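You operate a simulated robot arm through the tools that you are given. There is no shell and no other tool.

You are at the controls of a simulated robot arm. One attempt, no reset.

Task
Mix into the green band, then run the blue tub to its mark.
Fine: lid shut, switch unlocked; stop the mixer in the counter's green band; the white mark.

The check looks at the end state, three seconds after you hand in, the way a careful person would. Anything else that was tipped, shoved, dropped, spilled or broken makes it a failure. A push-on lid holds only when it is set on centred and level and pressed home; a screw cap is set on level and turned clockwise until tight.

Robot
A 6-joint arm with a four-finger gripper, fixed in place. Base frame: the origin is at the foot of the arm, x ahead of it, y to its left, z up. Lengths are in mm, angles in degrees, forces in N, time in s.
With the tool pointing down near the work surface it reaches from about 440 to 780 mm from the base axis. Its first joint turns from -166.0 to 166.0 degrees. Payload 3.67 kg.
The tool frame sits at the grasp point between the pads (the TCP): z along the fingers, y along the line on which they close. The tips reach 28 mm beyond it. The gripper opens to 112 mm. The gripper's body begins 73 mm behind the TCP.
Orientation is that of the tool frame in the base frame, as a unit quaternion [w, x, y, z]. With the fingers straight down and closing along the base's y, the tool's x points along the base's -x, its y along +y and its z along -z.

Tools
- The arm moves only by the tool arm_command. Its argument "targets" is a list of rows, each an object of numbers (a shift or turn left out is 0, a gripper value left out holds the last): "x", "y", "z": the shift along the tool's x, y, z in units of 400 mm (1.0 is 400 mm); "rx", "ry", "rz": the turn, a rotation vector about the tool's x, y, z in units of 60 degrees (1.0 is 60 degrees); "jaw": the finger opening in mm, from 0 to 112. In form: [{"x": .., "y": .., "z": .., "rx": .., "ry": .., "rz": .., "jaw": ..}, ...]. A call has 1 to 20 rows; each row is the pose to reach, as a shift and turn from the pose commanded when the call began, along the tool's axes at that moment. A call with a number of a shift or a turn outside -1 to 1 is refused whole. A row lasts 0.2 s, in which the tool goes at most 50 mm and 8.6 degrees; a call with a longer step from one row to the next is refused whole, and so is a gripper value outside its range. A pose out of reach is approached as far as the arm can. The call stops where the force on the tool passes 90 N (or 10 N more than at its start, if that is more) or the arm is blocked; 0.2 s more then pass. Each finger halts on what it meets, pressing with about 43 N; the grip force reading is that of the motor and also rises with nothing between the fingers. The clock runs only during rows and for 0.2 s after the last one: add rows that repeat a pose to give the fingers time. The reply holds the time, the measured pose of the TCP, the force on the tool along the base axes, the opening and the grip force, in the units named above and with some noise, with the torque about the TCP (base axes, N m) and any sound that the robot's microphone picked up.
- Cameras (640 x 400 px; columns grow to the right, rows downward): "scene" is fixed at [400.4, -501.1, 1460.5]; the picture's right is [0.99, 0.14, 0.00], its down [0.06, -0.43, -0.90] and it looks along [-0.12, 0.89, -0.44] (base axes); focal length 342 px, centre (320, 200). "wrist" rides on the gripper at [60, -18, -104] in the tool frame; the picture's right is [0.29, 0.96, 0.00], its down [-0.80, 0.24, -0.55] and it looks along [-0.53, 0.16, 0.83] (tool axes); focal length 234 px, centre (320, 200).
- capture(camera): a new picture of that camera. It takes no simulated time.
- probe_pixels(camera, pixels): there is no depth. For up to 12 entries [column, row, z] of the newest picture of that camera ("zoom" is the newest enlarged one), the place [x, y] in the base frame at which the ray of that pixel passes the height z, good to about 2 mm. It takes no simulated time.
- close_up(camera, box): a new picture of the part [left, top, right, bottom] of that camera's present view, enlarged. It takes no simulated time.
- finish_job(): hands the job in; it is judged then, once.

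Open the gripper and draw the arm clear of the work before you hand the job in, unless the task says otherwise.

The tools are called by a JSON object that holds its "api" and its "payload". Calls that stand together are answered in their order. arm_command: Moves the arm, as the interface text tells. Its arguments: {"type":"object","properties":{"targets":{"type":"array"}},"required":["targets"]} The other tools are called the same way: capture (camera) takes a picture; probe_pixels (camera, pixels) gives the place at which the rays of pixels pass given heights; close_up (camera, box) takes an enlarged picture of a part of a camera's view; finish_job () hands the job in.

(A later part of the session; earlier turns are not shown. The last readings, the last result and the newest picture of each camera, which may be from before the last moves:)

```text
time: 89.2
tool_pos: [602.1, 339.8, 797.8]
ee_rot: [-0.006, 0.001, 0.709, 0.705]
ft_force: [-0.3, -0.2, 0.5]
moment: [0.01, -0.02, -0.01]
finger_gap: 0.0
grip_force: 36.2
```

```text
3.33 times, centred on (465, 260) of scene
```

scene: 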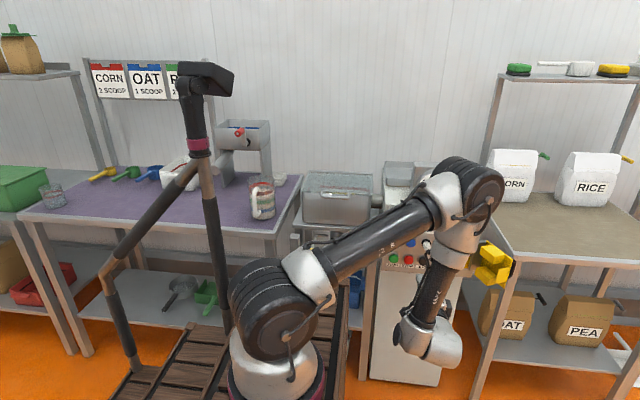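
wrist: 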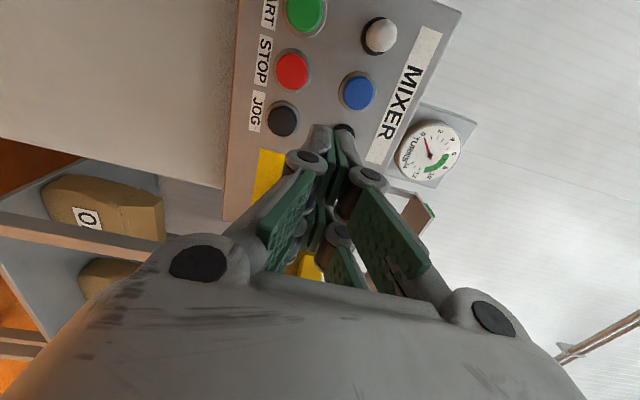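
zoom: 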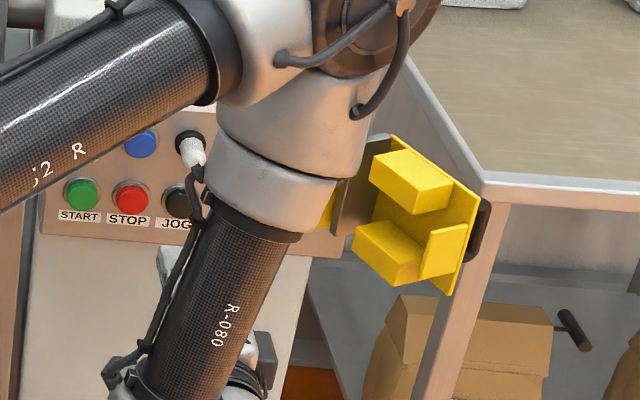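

The switch is hidden by the forearm. I'll move left to the START button area, then verify the switch from the scene camera.

{"api": "arm_command", "payload": {"targets": [{"x": 0.07, "z": 0.02}, {"x": 0.14, "z": 0.05}, {"x": 0.195, "z": 0.08}, {"x": 0.195, "z": 0.08}]}}

{"api": "capture", "payload": {"camera": "wrist"}}

{"api": "capture", "payload": {"camera": "scene"}}

{"api": "close_up", "payload": {"camera": "scene", "box": [370, 160, 510, 300]}}

```text
time: 90.2
tool_pos: [522.8, 369.8, 800.5]
ee_rot: [-0.007, 0.001, 0.709, 0.705]
ft_force: [0.9, -0.1, -1.2]
moment: [0.02, 0.0, -0.01]
finger_gap: 0.0
grip_force: 35.8
```

```text
taken
```

wrist: 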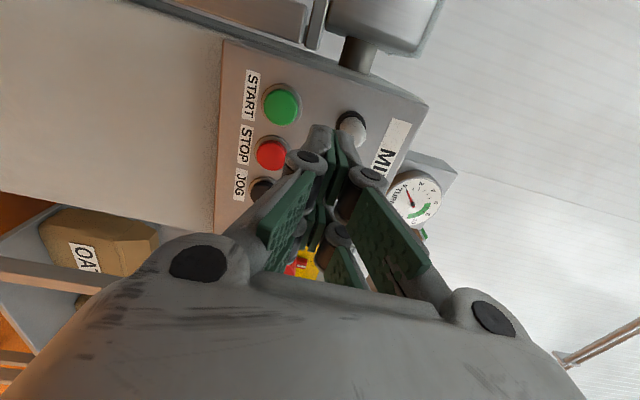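

```text
taken
```

scene: 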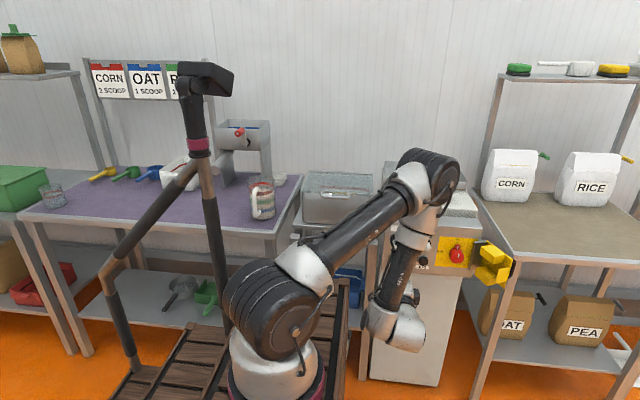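

```text
2.86 times, centred on (440, 230) of scene
```

zoom: 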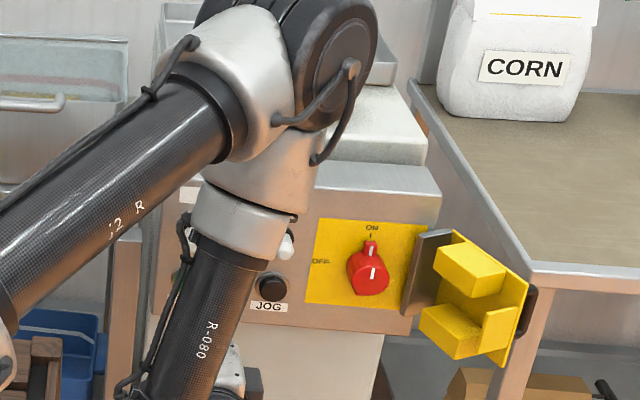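

The switch is ON, with the pointer up. Now I'll refine the START and STOP positions from the wrist view (START at (282,106), STOP at (270,155)).

{"api": "probe_pixels", "payload": {"camera": "wrist", "pixels": [[282, 106, 755], [282, 106, 760], [282, 106, 765], [270, 155, 750], [270, 155, 755], [270, 155, 760], [270, 155, 765]]}}

{"api": "probe_pixels", "payload": {"camera": "scene", "pixels": [[393.5, 257.8, 755], [393.5, 257.8, 760], [393.5, 257.8, 765], [408, 259, 755], [408, 259, 760], [408, 259, 765]]}}

{"api": "close_up", "payload": {"camera": "wrist", "box": [210, 40, 460, 240]}}

```text
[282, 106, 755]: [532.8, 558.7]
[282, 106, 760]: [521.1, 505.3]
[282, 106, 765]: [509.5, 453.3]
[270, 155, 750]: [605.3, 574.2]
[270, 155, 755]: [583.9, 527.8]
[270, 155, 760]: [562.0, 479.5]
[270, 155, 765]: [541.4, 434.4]
```

```text
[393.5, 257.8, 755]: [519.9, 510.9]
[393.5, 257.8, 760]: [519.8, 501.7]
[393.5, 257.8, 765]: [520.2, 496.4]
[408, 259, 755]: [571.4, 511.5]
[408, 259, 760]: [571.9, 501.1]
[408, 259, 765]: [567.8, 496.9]
```

```text
2.00 times, centred on (335, 140) of wrist
```

zoom: 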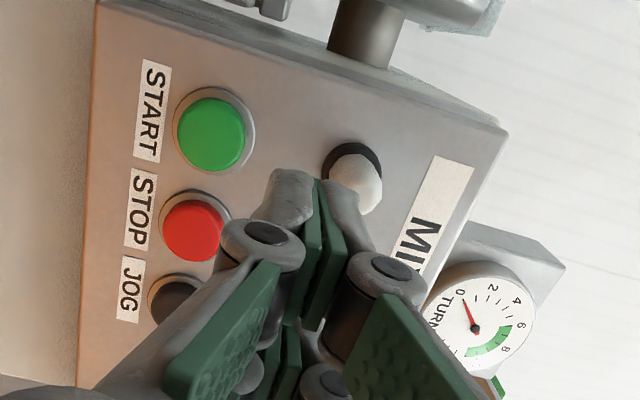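

START is at (520, 503, 760) and STOP at (571, 503, 758). I'll move the closed fingers to about 20 mm in front of START.

{"api": "arm_command", "payload": {"targets": [{"x": 0.006, "y": -0.05, "z": 0.07}, {"x": 0.007, "y": -0.101, "z": 0.14}, {"x": 0.009, "y": -0.101, "z": 0.205}, {"x": 0.009, "y": -0.101, "z": 0.205}]}}

{"api": "capture", "payload": {"camera": "wrist"}}

{"api": "capture", "payload": {"camera": "scene"}}

```text
time: 91.2
tool_pos: [517.9, 452.9, 759.4]
ee_rot: [-0.007, 0.001, 0.709, 0.705]
ft_force: [-0.2, 0.5, 0.4]
moment: [0.03, 0.0, -0.01]
finger_gap: 0.0
grip_force: 35.9
```

```text
taken
```

wrist: 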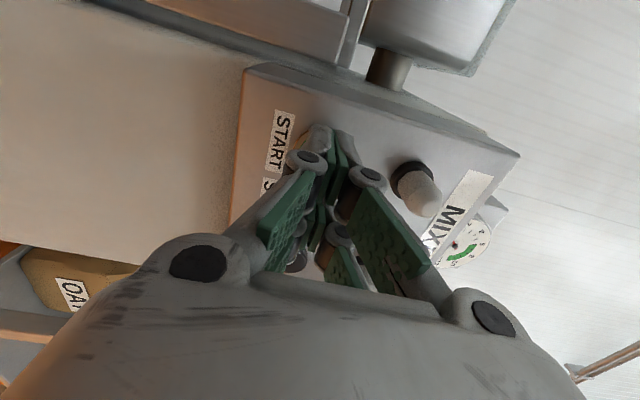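

```text
taken
```

scene: 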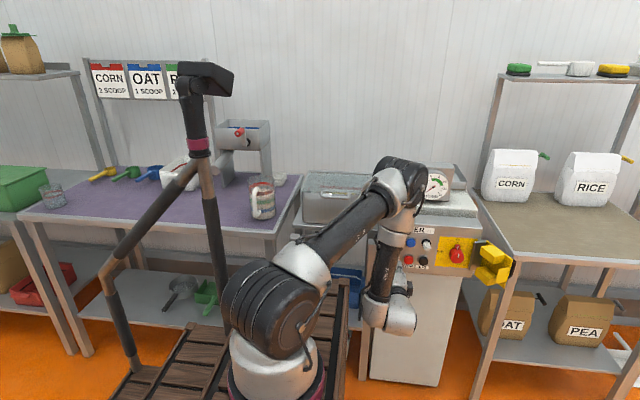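

The fingers are lined up with START and the dial is visible in the scene at (437,183). I'll press START and withdraw in one sequence.

{"api": "arm_command", "payload": {"targets": [{"z": 0.03}, {"z": 0.045}, {"z": 0.056}, {"z": 0.064}, {"z": 0.03}, {"z": -0.01}]}}

{"api": "close_up", "payload": {"camera": "scene", "box": [400, 150, 480, 220]}}

{"api": "capture", "payload": {"camera": "wrist"}}

```text
time: 92.6
tool_pos: [517.6, 448.5, 758.6]
ee_rot: [-0.006, 0.001, 0.709, 0.705]
ft_force: [-0.4, 0.3, 0.4]
moment: [0.02, -0.01, -0.01]
finger_gap: 0.0
grip_force: 36.0
heard: click
```

```text
5.71 times, centred on (440, 185) of scene
```

zoom: 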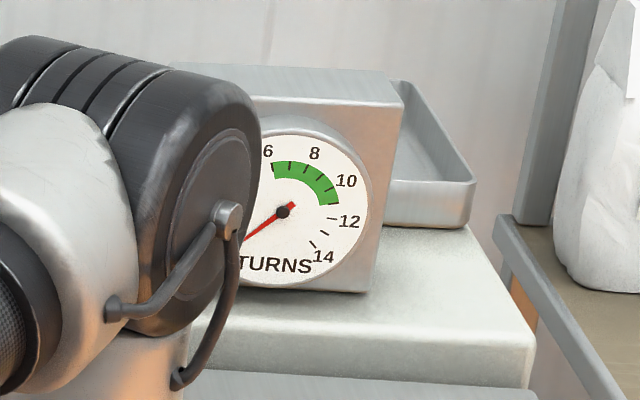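

```text
taken
```

wrist: 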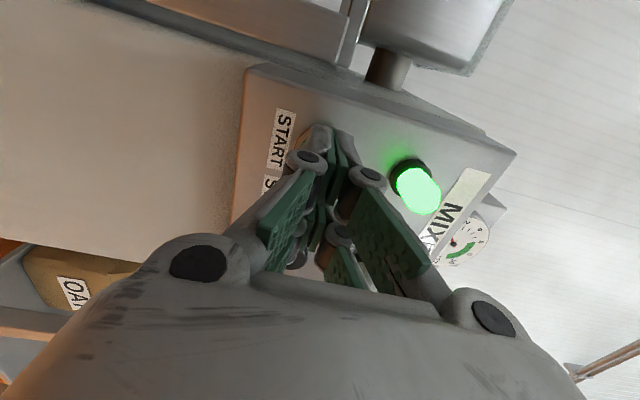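

START clicked and the left lamp lit green, so the mixer is running, with the dial still near 0. I'll shift in front of STOP and watch the dial.

{"api": "arm_command", "payload": {"targets": [{"x": -0.07, "z": -0.01}, {"x": -0.1325, "z": 0.0}, {"x": -0.1325, "z": 0.005}]}}

{"api": "close_up", "payload": {"camera": "scene", "box": [400, 150, 480, 220]}}

{"api": "capture", "payload": {"camera": "wrist"}}

```text
time: 93.4
tool_pos: [571.9, 450.1, 757.9]
ee_rot: [-0.007, 0.001, 0.709, 0.705]
ft_force: [0.7, 0.3, -0.3]
moment: [0.0, -0.02, 0.01]
finger_gap: 0.1
grip_force: 35.8
```

```text
5.71 times, centred on (440, 185) of scene
```

zoom: 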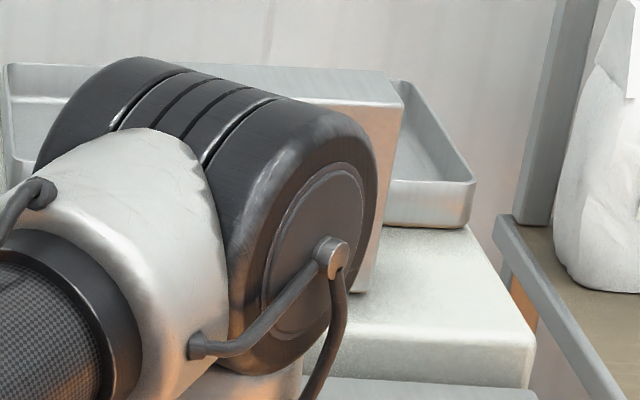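

```text
taken
```

wrist: 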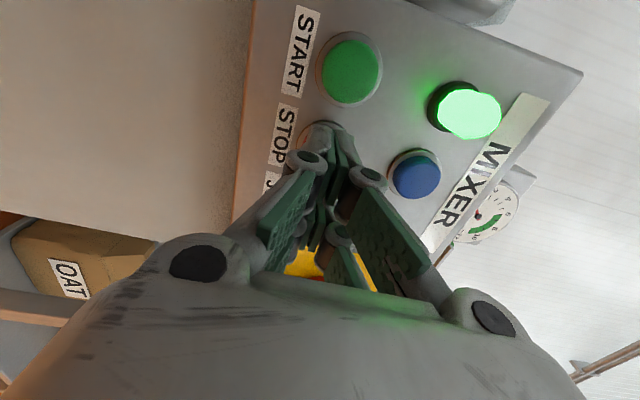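

The dial is blocked in the scene but visible in the wrist view at about (495,212). I'll zoom in there to read it.

{"api": "close_up", "payload": {"camera": "wrist", "box": [450, 170, 540, 250]}}

```text
5.00 times, centred on (495, 210) of wrist
```

zoom: 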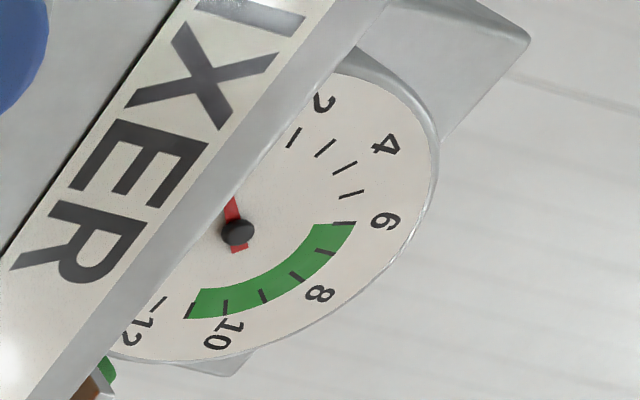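

The needle is just past 0, and the green band spans 6 to 11 in this view. I'll wait about 1 s and re-read to get the rate.

{"api": "arm_command", "payload": {"targets": [{"z": 0.0}, {"z": 0.0}, {"z": 0.0}, {"z": 0.0}]}}

{"api": "close_up", "payload": {"camera": "wrist", "box": [450, 170, 540, 250]}}

```text
time: 94.4
tool_pos: [571.8, 449.9, 757.1]
ee_rot: [-0.006, 0.0, 0.709, 0.705]
ft_force: [0.2, -1.5, 0.3]
moment: [-0.02, 0.01, 0.0]
finger_gap: 0.0
grip_force: 35.8
```

```text
5.00 times, centred on (495, 210) of wrist
```

zoom: 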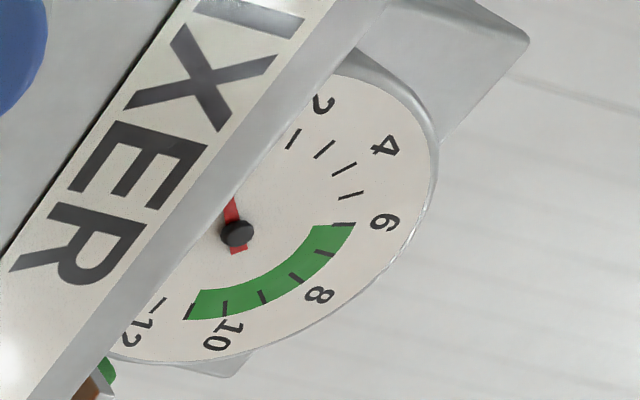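

The needle hasn't moved noticeably. I'll wait a couple more seconds and compare, and look at the lamps.

{"api": "arm_command", "payload": {"targets": [{"z": 0.0}, {"z": 0.0}, {"z": 0.0}, {"z": 0.0}, {"z": 0.0}, {"z": 0.0}, {"z": 0.0}, {"z": 0.0}, {"z": 0.0}]}}

{"api": "close_up", "payload": {"camera": "wrist", "box": [450, 170, 540, 250]}}

{"api": "capture", "payload": {"camera": "wrist"}}

{"api": "close_up", "payload": {"camera": "scene", "box": [280, 150, 500, 290]}}

```text
time: 96.4
tool_pos: [572.3, 450.0, 757.8]
ee_rot: [-0.006, 0.0, 0.709, 0.705]
ft_force: [-0.2, 0.0, -0.3]
moment: [0.01, 0.02, 0.01]
finger_gap: 0.0
grip_force: 36.0
```

```text
5.00 times, centred on (495, 210) of wrist
```

zoom: 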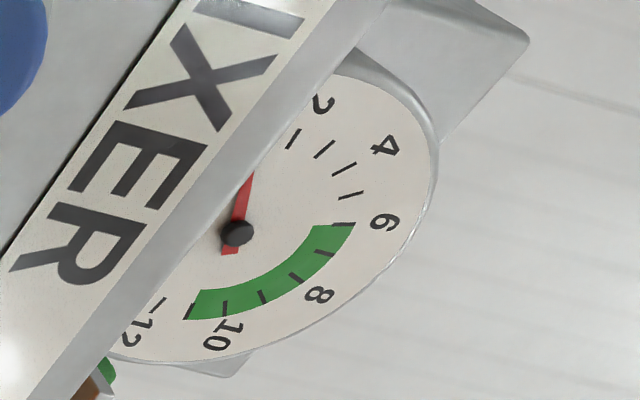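

```text
taken
```

wrist: 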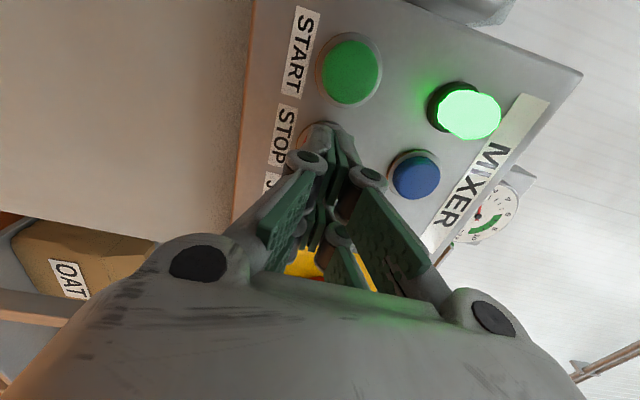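

```text
2.86 times, centred on (390, 220) of scene
```

zoom: 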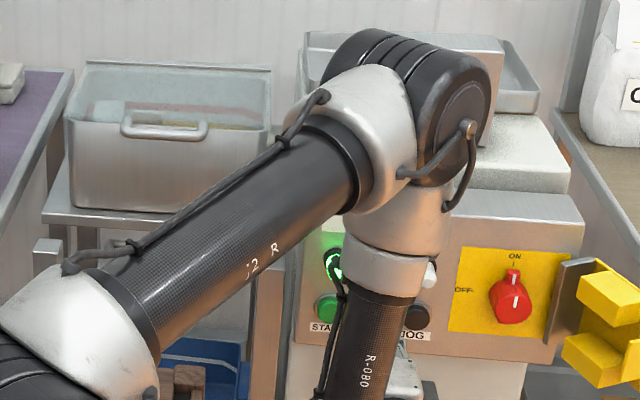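

The needle has moved to about 1, so it runs slowly. I'll wait in 3 s chunks and track it.

{"api": "arm_command", "payload": {"targets": [{"z": 0.0}, {"z": 0.0}, {"z": 0.0}, {"z": 0.0}, {"z": 0.0}, {"z": 0.0}, {"z": 0.0}, {"z": 0.0}, {"z": 0.0}, {"z": 0.0}, {"z": 0.0}, {"z": 0.0}, {"z": 0.0}, {"z": 0.0}]}}

{"api": "close_up", "payload": {"camera": "wrist", "box": [450, 170, 540, 250]}}

```text
time: 99.4
tool_pos: [571.7, 451.2, 757.3]
ee_rot: [-0.008, 0.0, 0.709, 0.705]
ft_force: [0.0, 0.3, 0.2]
moment: [0.01, -0.02, 0.01]
finger_gap: 0.1
grip_force: 36.1
```

```text
5.00 times, centred on (495, 210) of wrist
```

zoom: 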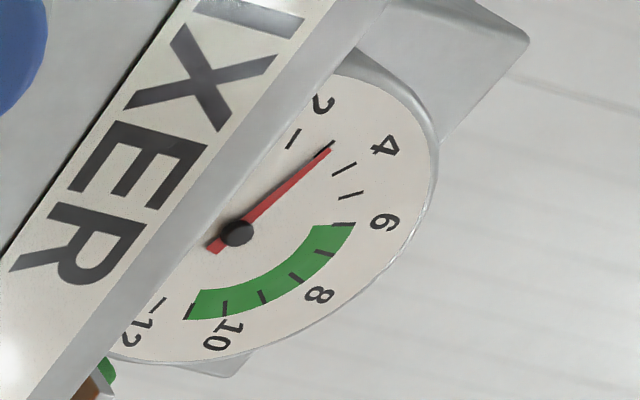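

The needle reads 3 at t=99.4, so the rate is about 0.6 turns/s. I'll wait another 4 s.

{"api": "arm_command", "payload": {"targets": [{"z": 0.0}, {"z": 0.0}, {"z": 0.0}, {"z": 0.0}, {"z": 0.0}, {"z": 0.0}, {"z": 0.0}, {"z": 0.0}, {"z": 0.0}, {"z": 0.0}, {"z": 0.0}, {"z": 0.0}, {"z": 0.0}, {"z": 0.0}, {"z": 0.0}, {"z": 0.0}, {"z": 0.0}, {"z": 0.0}, {"z": 0.0}]}}

{"api": "close_up", "payload": {"camera": "wrist", "box": [450, 170, 540, 250]}}

```text
time: 103.4
tool_pos: [571.2, 450.6, 758.3]
ee_rot: [-0.006, 0.001, 0.709, 0.705]
ft_force: [0.1, 0.1, 0.5]
moment: [-0.02, 0.02, 0.01]
finger_gap: 0.0
grip_force: 35.4
```

```text
5.00 times, centred on (495, 210) of wrist
```

zoom: 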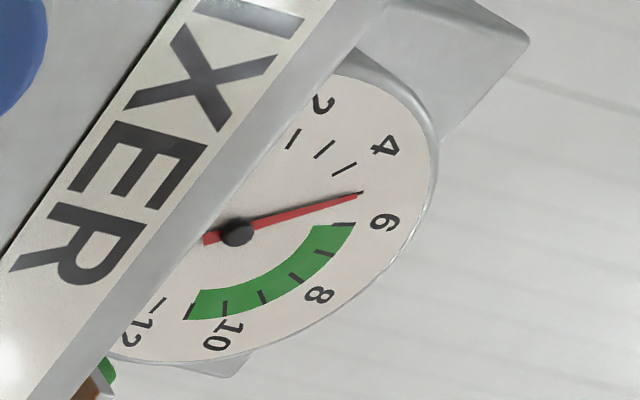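

It reads 5.0 at t=103.4, so the rate is 0.5 turns/s. I'll wait 4 s more and re-read before pressing STOP around 8.

{"api": "arm_command", "payload": {"targets": [{"z": 0.0}, {"z": 0.0}, {"z": 0.0}, {"z": 0.0}, {"z": 0.0}, {"z": 0.0}, {"z": 0.0}, {"z": 0.0}, {"z": 0.0}, {"z": 0.0}, {"z": 0.0}, {"z": 0.0}, {"z": 0.0}, {"z": 0.0}, {"z": 0.0}, {"z": 0.0}, {"z": 0.0}, {"z": 0.0}, {"z": 0.0}]}}

{"api": "close_up", "payload": {"camera": "wrist", "box": [450, 170, 540, 250]}}

```text
time: 107.4
tool_pos: [571.6, 451.3, 757.4]
ee_rot: [-0.007, 0.0, 0.709, 0.705]
ft_force: [0.7, 0.5, 0.4]
moment: [0.0, 0.02, 0.0]
finger_gap: 0.1
grip_force: 35.5
```

```text
5.00 times, centred on (495, 210) of wrist
```

zoom: 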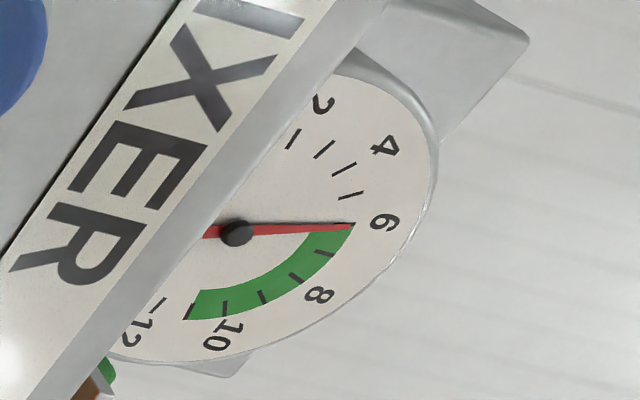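

The needle is just past 6 and seems to advance more slowly. I'll wait 3 s more and re-read.

{"api": "arm_command", "payload": {"targets": [{"z": 0.0}, {"z": 0.0}, {"z": 0.0}, {"z": 0.0}, {"z": 0.0}, {"z": 0.0}, {"z": 0.0}, {"z": 0.0}, {"z": 0.0}, {"z": 0.0}, {"z": 0.0}, {"z": 0.0}]}}

{"api": "close_up", "payload": {"camera": "wrist", "box": [450, 170, 540, 250]}}

```text
time: 110.0
tool_pos: [572.7, 450.0, 757.2]
ee_rot: [-0.006, 0.001, 0.709, 0.706]
ft_force: [0.0, 0.2, 0.4]
moment: [0.0, -0.03, 0.0]
finger_gap: 0.0
grip_force: 35.7
```

```text
5.00 times, centred on (495, 210) of wrist
```

zoom: 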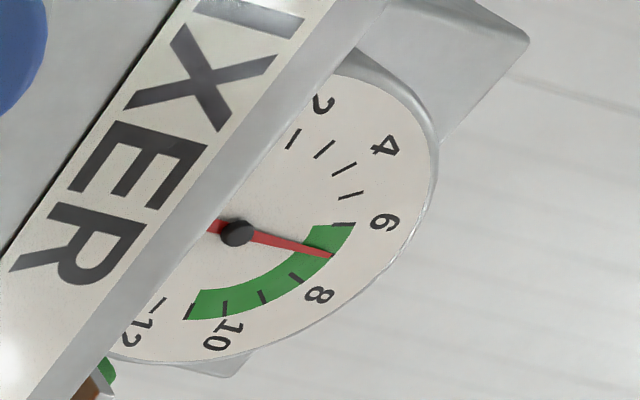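

It reads 7.0 at t=110, about 0.33 turns/s now. I'll wait about 3 s and then press STOP in the same sequence, to end near 8.2.

{"api": "arm_command", "payload": {"targets": [{"z": 0.0}, {"z": 0.0}, {"z": 0.0}, {"z": 0.0}, {"z": 0.0}, {"z": 0.0}, {"z": 0.0}, {"z": 0.0}, {"z": 0.0}, {"z": 0.0}, {"z": 0.0}, {"z": 0.0}, {"z": 0.0}, {"z": 0.03}, {"z": 0.05}, {"z": 0.062}, {"z": 0.071}, {"z": 0.03}, {"z": 0.0}]}}

{"api": "close_up", "payload": {"camera": "wrist", "box": [450, 170, 540, 250]}}

{"api": "capture", "payload": {"camera": "wrist"}}

```text
time: 114.0
tool_pos: [570.9, 452.0, 757.4]
ee_rot: [-0.008, 0.001, 0.709, 0.705]
ft_force: [0.6, -0.4, 0.8]
moment: [0.01, 0.03, 0.01]
finger_gap: 0.0
grip_force: 35.9
heard: click
```

```text
5.00 times, centred on (495, 210) of wrist
```

zoom: 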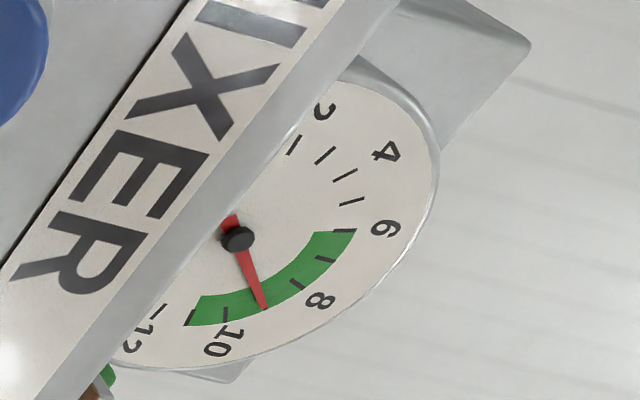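

```text
taken
```

wrist: 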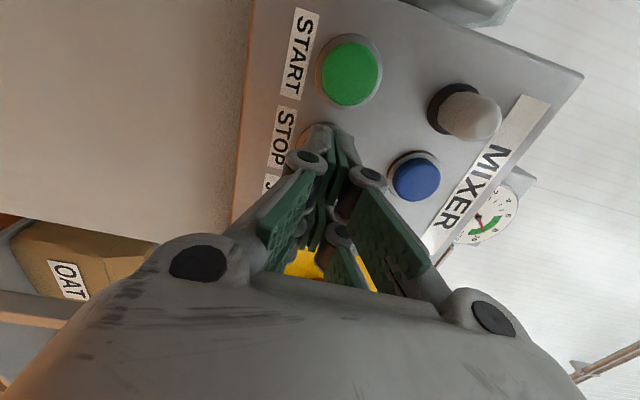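

STOP clicked, the lamp is off and the dial reads about 9, well inside the green band. I'll retreat and move up and left, pitching down, to view the discharge lever and the tub.

{"api": "arm_command", "payload": {"targets": [{"z": -0.1}, {"z": -0.2, "rx": 0.05}, {"x": 0.06, "y": 0.08, "z": -0.22, "rx": 0.15}, {"x": 0.12, "y": 0.16, "z": -0.22, "rx": 0.25}, {"x": 0.19, "y": 0.24, "z": -0.22, "rx": 0.36}, {"x": 0.26, "y": 0.32, "z": -0.22, "rx": 0.48}, {"x": 0.34, "y": 0.4, "z": -0.2, "rx": 0.6}, {"x": 0.42, "y": 0.47, "z": -0.18, "rx": 0.7}, {"x": 0.5, "y": 0.5, "z": -0.15, "rx": 0.75}, {"x": 0.5, "y": 0.5, "z": -0.15, "rx": 0.75}]}}

{"api": "capture", "payload": {"camera": "wrist"}}

{"api": "capture", "payload": {"camera": "scene"}}

{"api": "close_up", "payload": {"camera": "scene", "box": [380, 140, 500, 290]}}

```text
time: 116.2
tool_pos: [373.1, 391.9, 960.0]
ee_rot: [-0.006, 0.0, 0.925, 0.379]
ft_force: [-0.4, -0.5, 0.1]
moment: [0.0, 0.01, 0.0]
finger_gap: 0.3
grip_force: 35.5
out of reach, approached as far as the arm can: row 5, 6, 7, 8
```

```text
taken
```

wrist: 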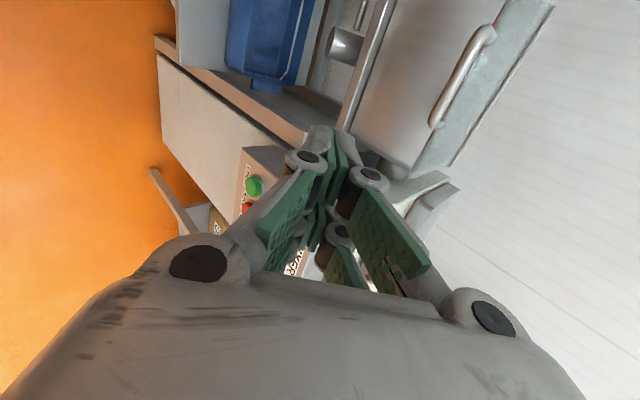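

```text
taken
```

scene: 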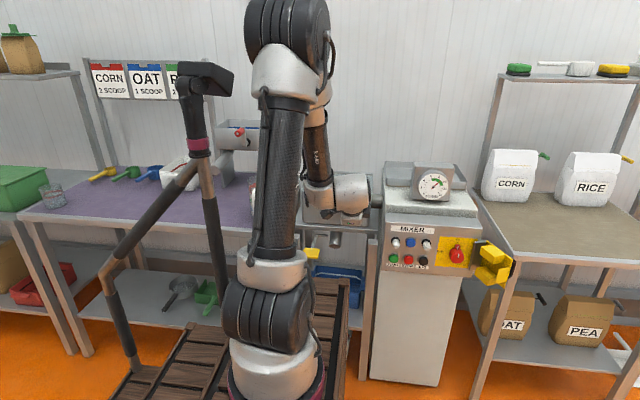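

```text
2.67 times, centred on (440, 215) of scene
```

zoom: 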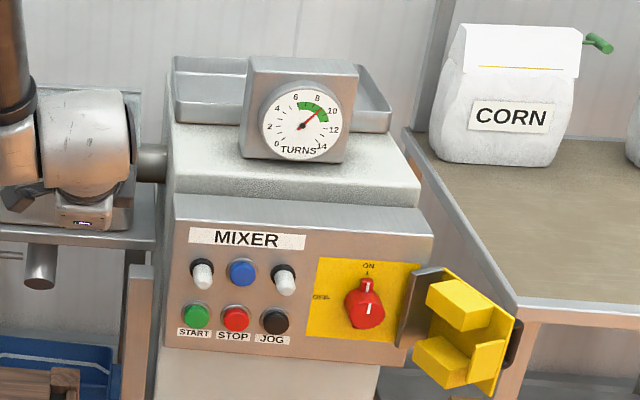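

The dial holds at about 9 in green, with the switch ON. I'll now turn the tool to point straight down with the camera looking towards +y, above and in front of the lever and tub.

{"api": "arm_command", "payload": {"targets": [{"x": 0.04, "y": -0.003, "z": 0.02, "rx": 0.041, "ry": 0.041, "rz": -0.1}, {"x": 0.08, "y": -0.006, "z": 0.045, "rx": 0.083, "ry": 0.083, "rz": -0.2}, {"x": 0.13, "y": -0.009, "z": 0.075, "rx": 0.125, "ry": 0.125, "rz": -0.303}, {"x": 0.175, "y": -0.012, "z": 0.105, "rx": 0.166, "ry": 0.166, "rz": -0.405}, {"x": 0.22, "y": -0.015, "z": 0.135, "rx": 0.208, "ry": 0.208, "rz": -0.506}, {"x": 0.265, "y": -0.018, "z": 0.165, "rx": 0.25, "ry": 0.25, "rz": -0.607}, {"x": 0.3075, "y": -0.02, "z": 0.191, "rx": 0.291, "ry": 0.291, "rz": -0.708}, {"x": 0.3075, "y": -0.02, "z": 0.191, "rx": 0.291, "ry": 0.291, "rz": -0.708}]}}

{"api": "capture", "payload": {"camera": "wrist"}}

```text
time: 118.0
tool_pos: [250.7, 437.0, 901.6]
ee_rot: [-0.005, -0.391, 0.896, 0.211]
ft_force: [-0.5, -0.3, 0.6]
moment: [0.0, -0.02, 0.0]
finger_gap: 0.0
grip_force: 36.2
```

```text
taken
```

wrist: 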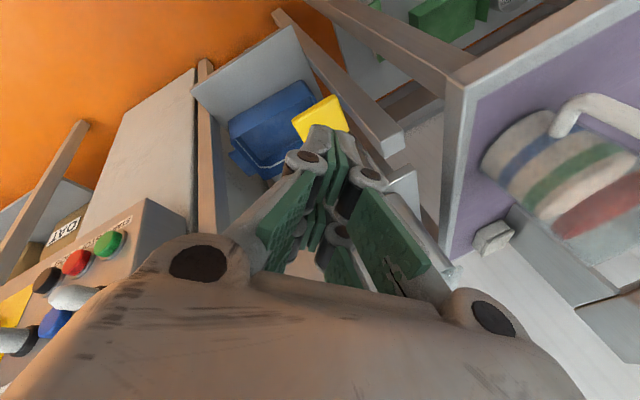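

{"api": "arm_command", "payload": {"targets": [{"rx": 0.041, "ry": 0.041, "rz": -0.1}, {"rx": 0.083, "ry": 0.083, "rz": -0.2}, {"rx": 0.125, "ry": 0.125, "rz": -0.303}, {"rx": 0.166, "ry": 0.166, "rz": -0.405}, {"rx": 0.208, "ry": 0.208, "rz": -0.506}, {"rx": 0.25, "ry": 0.25, "rz": -0.607}, {"rx": 0.291, "ry": 0.291, "rz": -0.708}, {"rx": 0.291, "ry": 0.291, "rz": -0.708}]}}

{"api": "capture", "payload": {"camera": "wrist"}}

{"api": "capture", "payload": {"camera": "scene"}}

```text
time: 119.8
tool_pos: [241.4, 436.9, 898.5]
ee_rot: [-0.007, -0.605, 0.791, 0.085]
ft_force: [0.7, -0.1, -1.8]
moment: [0.02, 0.03, -0.02]
finger_gap: 0.0
grip_force: 35.5
out of reach, approached as far as the arm can: row 5, 6, 7, 8
```

```text
taken
```

wrist: 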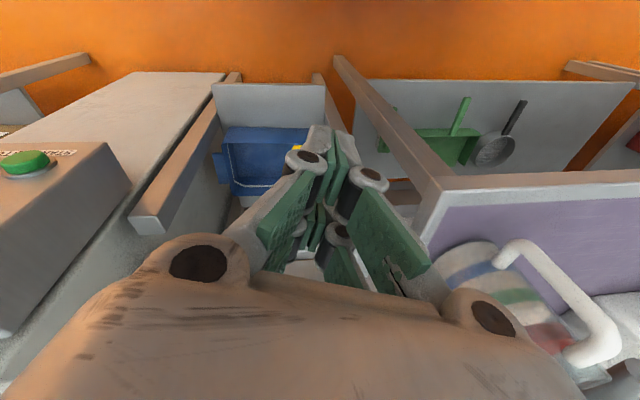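

```text
taken
```

scene: 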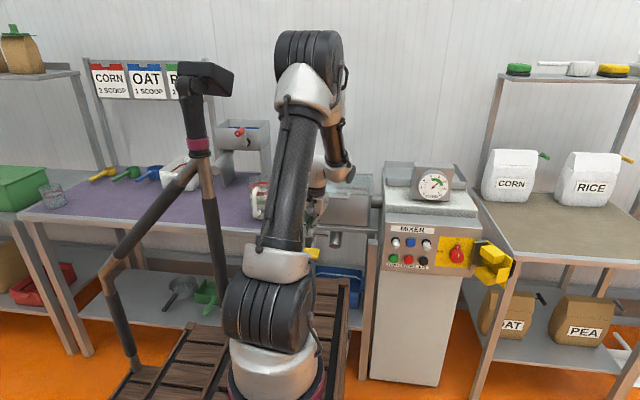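

The view is inverted and the fingers hide the lever at about (297,148). I'll shift right about 90 mm to uncover it.

{"api": "arm_command", "payload": {"targets": [{"x": -0.02, "y": -0.07, "z": -0.009}, {"x": -0.04, "y": -0.14, "z": -0.018}, {"x": -0.06, "y": -0.215, "z": -0.026}, {"x": -0.06, "y": -0.215, "z": -0.026}]}}

{"api": "capture", "payload": {"camera": "wrist"}}

{"api": "capture", "payload": {"camera": "scene"}}

{"api": "close_up", "payload": {"camera": "scene", "box": [290, 190, 390, 320]}}

```text
time: 120.8
tool_pos: [331.2, 436.9, 898.5]
ee_rot: [-0.007, -0.607, 0.79, 0.086]
ft_force: [-0.4, -0.1, 0.1]
moment: [-0.02, 0.02, -0.01]
finger_gap: 0.1
grip_force: 35.8
```

```text
taken
```

wrist: 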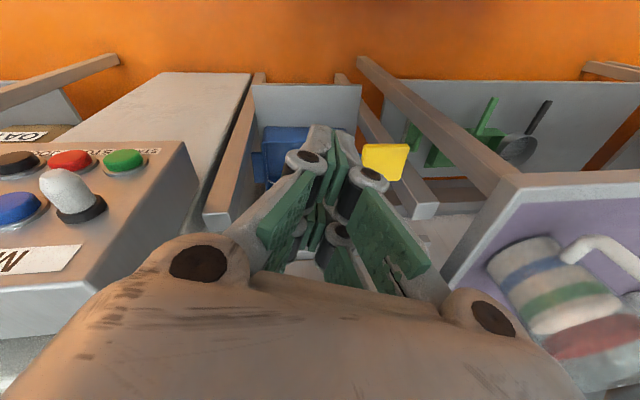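

```text
taken
```

scene: 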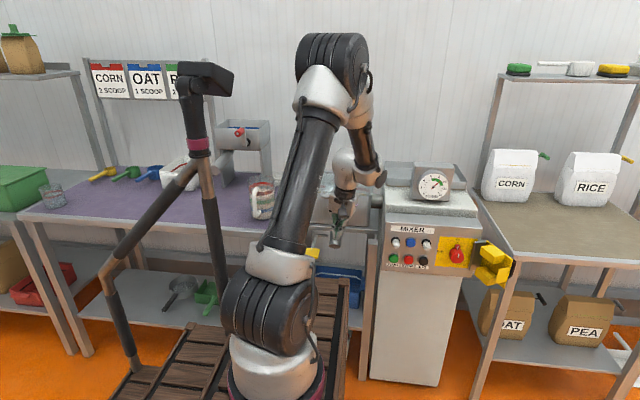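

```text
3.08 times, centred on (340, 255) of scene
```

zoom: 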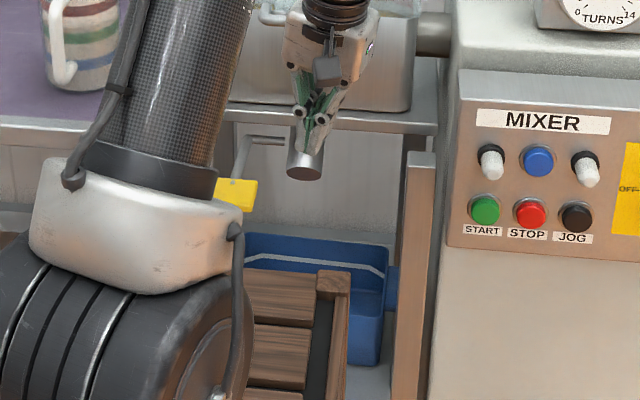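

The scene shows the crank clearly: a short shaft from the spout going left, then an arm towards the robot ending in the yellow paddle. I'll triangulate the paddle, the shaft and the tub.

{"api": "close_up", "payload": {"camera": "wrist", "box": [240, 70, 460, 230]}}

{"api": "probe_pixels", "payload": {"camera": "wrist", "pixels": [[385, 160, 680], [385, 160, 700], [385, 160, 720], [362, 160, 700], [409, 162, 700], [262, 155, 560], [262, 155, 600]]}}

{"api": "probe_pixels", "payload": {"camera": "scene", "pixels": [[313, 252.7, 680], [313, 252.7, 700], [313, 252.7, 720], [316.3, 235.5, 720], [316.3, 235.5, 740], [316.3, 235.5, 760], [334.5, 245.9, 680], [334.5, 245.9, 700], [366, 300, 500], [366, 300, 550], [366, 300, 600]]}}

```text
2.50 times, centred on (350, 150) of wrist
```

zoom: 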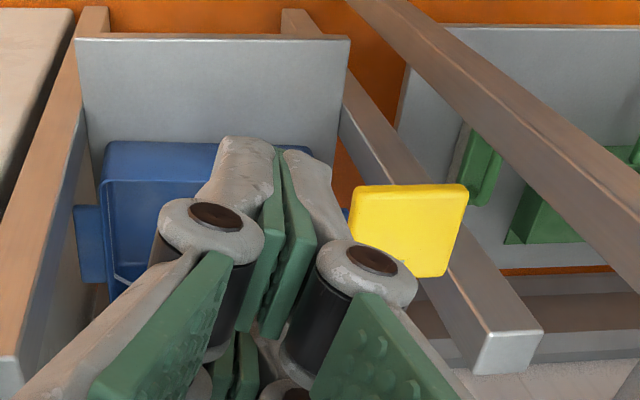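

```text
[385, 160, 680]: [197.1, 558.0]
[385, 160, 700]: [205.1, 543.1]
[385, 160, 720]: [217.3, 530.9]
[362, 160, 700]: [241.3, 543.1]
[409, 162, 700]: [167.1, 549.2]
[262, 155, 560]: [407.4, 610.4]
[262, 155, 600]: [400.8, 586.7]
```

```text
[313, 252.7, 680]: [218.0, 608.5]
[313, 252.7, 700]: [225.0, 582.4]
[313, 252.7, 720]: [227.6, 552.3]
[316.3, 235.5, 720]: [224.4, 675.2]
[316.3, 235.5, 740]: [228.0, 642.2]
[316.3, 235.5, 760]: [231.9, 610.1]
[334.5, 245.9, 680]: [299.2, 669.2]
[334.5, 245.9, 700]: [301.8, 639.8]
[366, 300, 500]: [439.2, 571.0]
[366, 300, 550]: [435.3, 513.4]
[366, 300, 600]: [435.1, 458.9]
```

The paddle is at about (230, 517, 745), about 54 mm wide, and its shaft corner is near (231, 630, 748), so the lever is roughly level. I'll open the jaws, straighten the tool to vertical and move above the paddle so I can grip its sides along x.

{"api": "arm_command", "payload": {"targets": [{"x": -0.02, "y": 0.054, "z": 0.044, "rx": 0.025, "ry": 0.021, "rz": -0.05, "jaw": 40}, {"x": -0.043, "y": 0.107, "z": 0.088, "rx": 0.05, "ry": 0.043, "rz": -0.1, "jaw": 82}, {"x": -0.065, "y": 0.16, "z": 0.132, "rx": 0.076, "ry": 0.064, "rz": -0.148, "jaw": 82}, {"x": -0.087, "y": 0.214, "z": 0.177, "rx": 0.1, "ry": 0.086, "rz": -0.198, "jaw": 82}, {"x": -0.1085, "y": 0.268, "z": 0.221, "rx": 0.126, "ry": 0.107, "rz": -0.247, "jaw": 82}, {"x": -0.1085, "y": 0.268, "z": 0.221, "rx": 0.126, "ry": 0.107, "rz": -0.247, "jaw": 82}]}}

{"api": "capture", "payload": {"camera": "wrist"}}

{"api": "close_up", "payload": {"camera": "scene", "box": [270, 190, 390, 320]}}

```text
time: 122.2
tool_pos: [241.2, 483.0, 813.0]
ee_rot: [-0.019, -0.695, 0.716, 0.066]
ft_force: [0.0, 0.9, -0.6]
moment: [-0.01, 0.03, -0.01]
finger_gap: 82.0
grip_force: 0.0
out of reach, approached as far as the arm can: row 1, 2, 3, 4, 5, 6
```

```text
taken
```

wrist: 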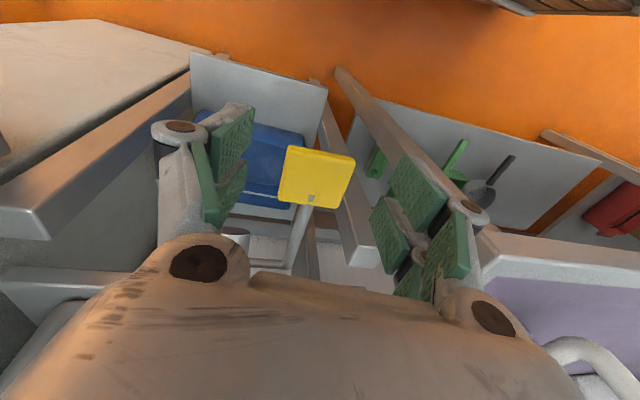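

```text
3.08 times, centred on (330, 255) of scene
```

zoom: 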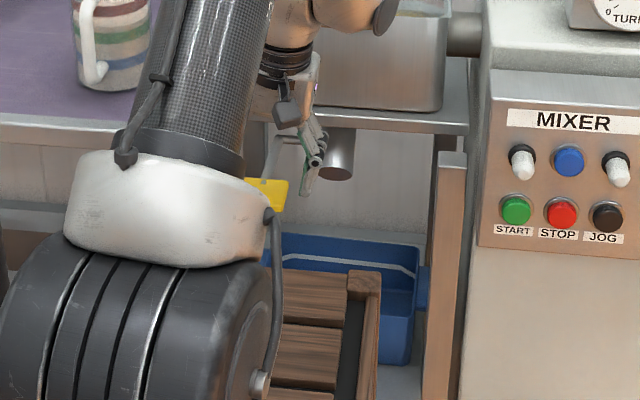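

The paddle is between the open fingers in view, but I need about 30 mm more in +y. I'll try that shift alone to see whether reach allows it.

{"api": "arm_command", "payload": {"targets": [{"x": -0.035}, {"x": -0.075}, {"x": -0.075}]}}

{"api": "capture", "payload": {"camera": "wrist"}}

```text
time: 123.0
tool_pos: [243.0, 510.0, 811.8]
ee_rot: [-0.021, -0.695, 0.715, 0.072]
ft_force: [0.6, 0.0, -0.1]
moment: [-0.04, -0.01, -0.02]
finger_gap: 82.2
grip_force: 0.1
out of reach, approached as far as the arm can: row 2, 3
```

```text
taken
```

wrist: 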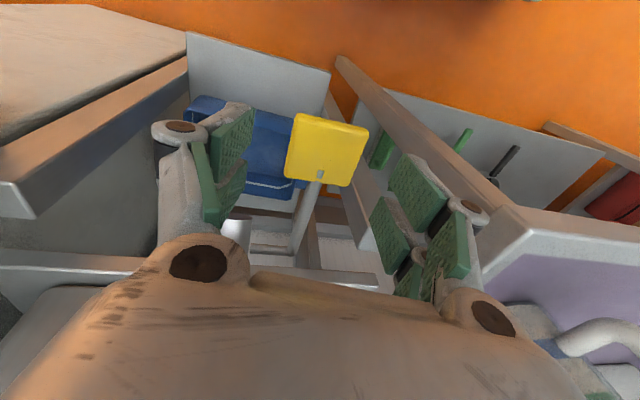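

Reached (243, 510, 812), and the paddle at (325,150) is centred between the fingers. I'll descend about 60 mm around it in steps.

{"api": "arm_command", "payload": {"targets": [{"y": 0.01, "z": 0.05}, {"y": 0.02, "z": 0.1}, {"y": 0.022, "z": 0.13}, {"y": 0.022, "z": 0.15}, {"y": 0.022, "z": 0.15}]}}

{"api": "capture", "payload": {"camera": "wrist"}}

{"api": "close_up", "payload": {"camera": "scene", "box": [270, 190, 390, 320]}}

```text
time: 124.2
tool_pos: [227.1, 514.1, 753.0]
ee_rot: [-0.02, -0.695, 0.716, 0.066]
ft_force: [-0.5, 0.0, 1.1]
moment: [0.0, 0.02, 0.03]
finger_gap: 82.2
grip_force: 0.1
```

```text
taken
```

wrist: 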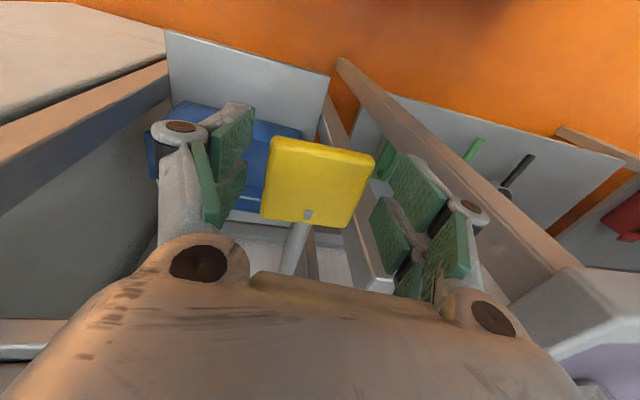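

```text
3.08 times, centred on (330, 255) of scene
```

zoom: 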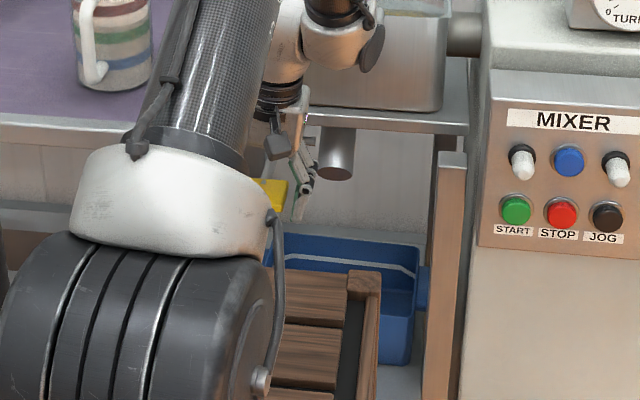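

The fingers straddle the paddle at about the right depth, and the tub's white line is visible in the scene. I'll close on the paddle's sides.

{"api": "arm_command", "payload": {"targets": [{"jaw": 70}, {"jaw": 60}, {"jaw": 50}, {"jaw": 44}, {"jaw": 44}]}}

{"api": "capture", "payload": {"camera": "wrist"}}

{"api": "close_up", "payload": {"camera": "scene", "box": [270, 190, 390, 320]}}

```text
time: 125.4
tool_pos: [226.6, 514.2, 754.0]
ee_rot: [-0.019, -0.696, 0.715, 0.066]
ft_force: [11.1, -1.3, 2.2]
moment: [0.25, -0.5, 1.68]
finger_gap: 60.6
grip_force: 45.0
```

```text
taken
```

wrist: 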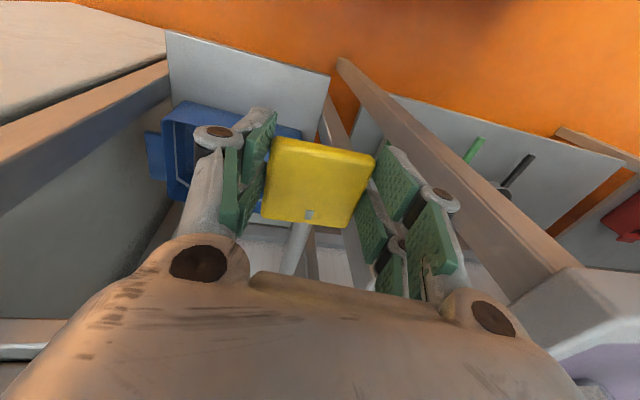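

```text
3.08 times, centred on (330, 255) of scene
```

zoom: 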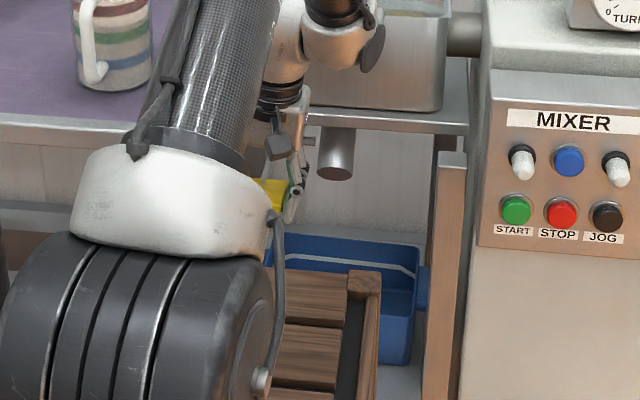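

The paddle is gripped (60.6 mm) and the tub interior shows at (185,150) in the wrist view. I'll test a small downward motion of 10 mm and read the force.

{"api": "arm_command", "payload": {"targets": [{"z": 0.0125, "jaw": 44}, {"z": 0.025, "jaw": 44}]}}

```text
time: 126.0
tool_pos: [227.1, 514.8, 743.3]
ee_rot: [-0.02, -0.695, 0.716, 0.067]
ft_force: [26.2, -7.7, 9.2]
moment: [1.18, -0.64, 1.42]
finger_gap: 60.9
grip_force: 45.3
```

It moved down about 11 mm with only 9 N. I'll look for any effect.

{"api": "capture", "payload": {"camera": "wrist"}}

{"api": "close_up", "payload": {"camera": "scene", "box": [290, 210, 380, 310]}}

```text
taken
```

wrist: 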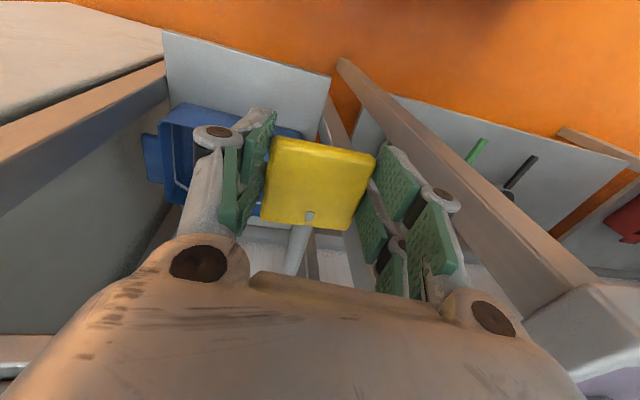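

```text
4.00 times, centred on (335, 260) of scene
```

zoom: 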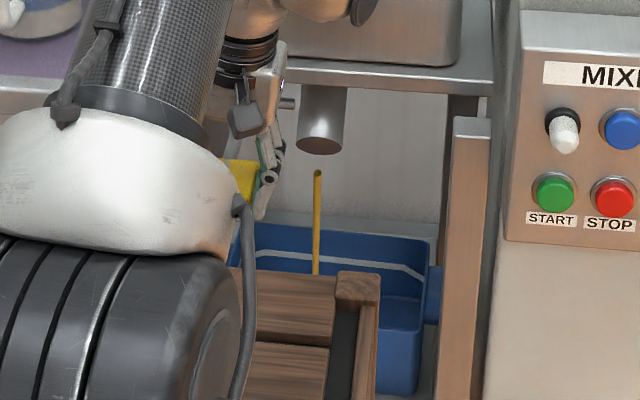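

A thin yellow stream has started from the spout into the tub, so pressing down opens the valve. I'll open slightly more and monitor the level against the white line.

{"api": "arm_command", "payload": {"targets": [{"z": 0.015, "jaw": 44}, {"z": 0.03, "x": -0.003, "jaw": 44}, {"z": 0.03, "x": -0.003, "jaw": 44}, {"z": 0.03, "x": -0.003, "jaw": 44}]}}

{"api": "close_up", "payload": {"camera": "scene", "box": [290, 210, 380, 310]}}

{"api": "close_up", "payload": {"camera": "wrist", "box": [120, 60, 360, 280]}}

```text
time: 127.0
tool_pos: [227.5, 516.3, 731.4]
ee_rot: [-0.02, -0.695, 0.716, 0.066]
ft_force: [55.2, -14.9, 2.4]
moment: [0.06, -1.37, 1.18]
finger_gap: 61.5
grip_force: 45.0
```

```text
4.00 times, centred on (335, 260) of scene
```

zoom: 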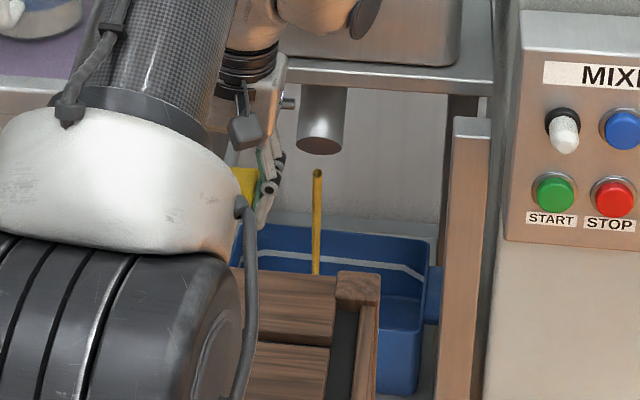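

```text
1.82 times, centred on (240, 170) of wrist
```

zoom: 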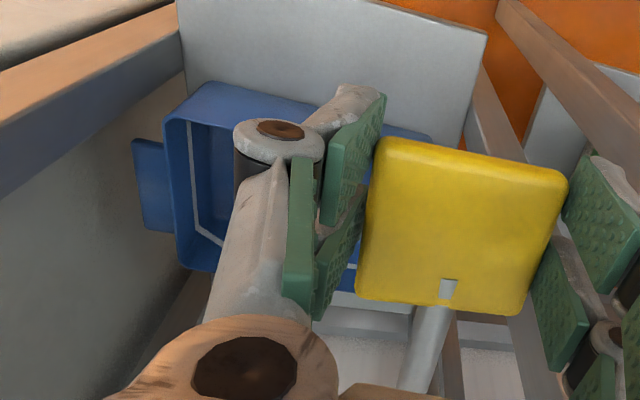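

The stream continues but the sideways force is 55 N because the tool is slightly tilted. I'll shift about 5 mm in +x to relieve it while the tub fills.

{"api": "arm_command", "payload": {"targets": [{"y": -0.006, "jaw": 44}, {"y": -0.012, "jaw": 44}, {"y": -0.012, "jaw": 44}, {"y": -0.012, "jaw": 44}]}}

{"api": "close_up", "payload": {"camera": "scene", "box": [300, 230, 370, 300]}}

{"api": "close_up", "payload": {"camera": "wrist", "box": [120, 60, 360, 280]}}

```text
time: 128.0
tool_pos: [227.1, 516.1, 730.7]
ee_rot: [-0.021, -0.695, 0.715, 0.067]
ft_force: [-3.3, -12.6, 2.2]
moment: [0.11, -0.07, 1.45]
finger_gap: 61.1
grip_force: 44.7
```

```text
5.71 times, centred on (335, 265) of scene
```

zoom: 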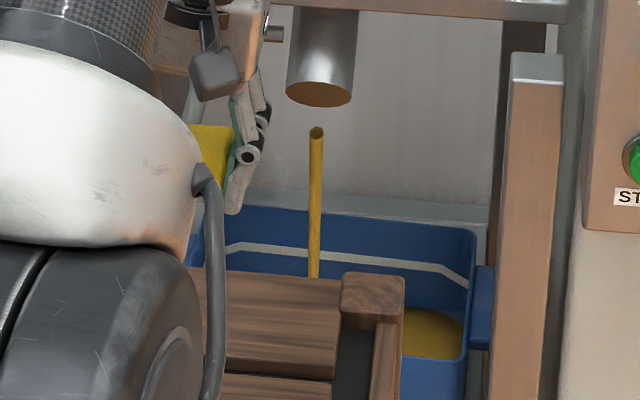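

```text
1.82 times, centred on (240, 170) of wrist
```

zoom: 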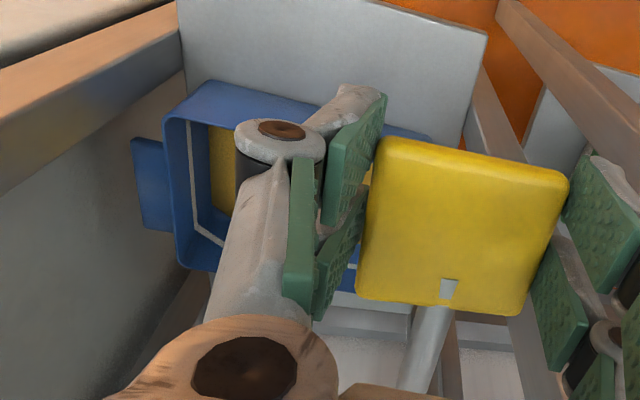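

The tub is filling: yellow is visible at (430,335) in the zoom, below the white line. I'll wait about 1 s and compare.

{"api": "arm_command", "payload": {"targets": [{"y": 0.0, "jaw": 44}, {"y": 0.0, "jaw": 44}, {"y": 0.0, "jaw": 44}, {"y": 0.0, "jaw": 44}]}}

{"api": "close_up", "payload": {"camera": "scene", "box": [300, 230, 370, 300]}}

{"api": "close_up", "payload": {"camera": "wrist", "box": [120, 60, 360, 280]}}

```text
time: 129.0
tool_pos: [227.2, 516.3, 731.1]
ee_rot: [-0.02, -0.695, 0.715, 0.066]
ft_force: [-35.0, -10.3, 0.3]
moment: [-0.24, -0.07, 2.46]
finger_gap: 61.4
grip_force: 45.0
```

```text
5.71 times, centred on (335, 265) of scene
```

zoom: 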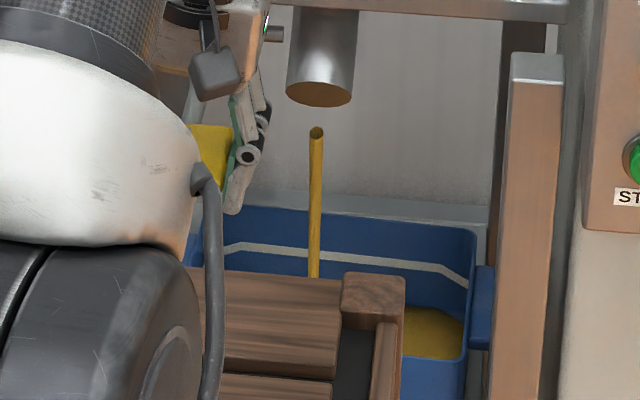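

```text
1.82 times, centred on (240, 170) of wrist
```

zoom: 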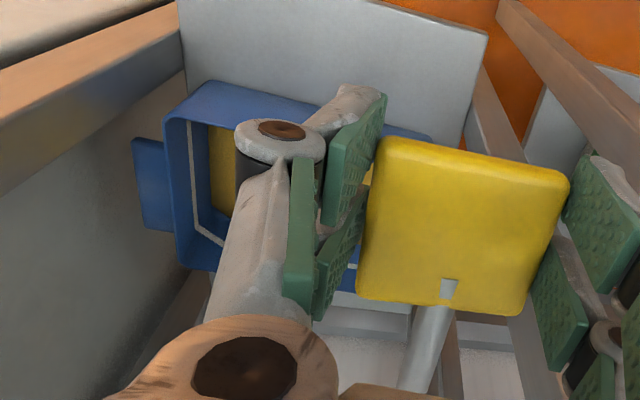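

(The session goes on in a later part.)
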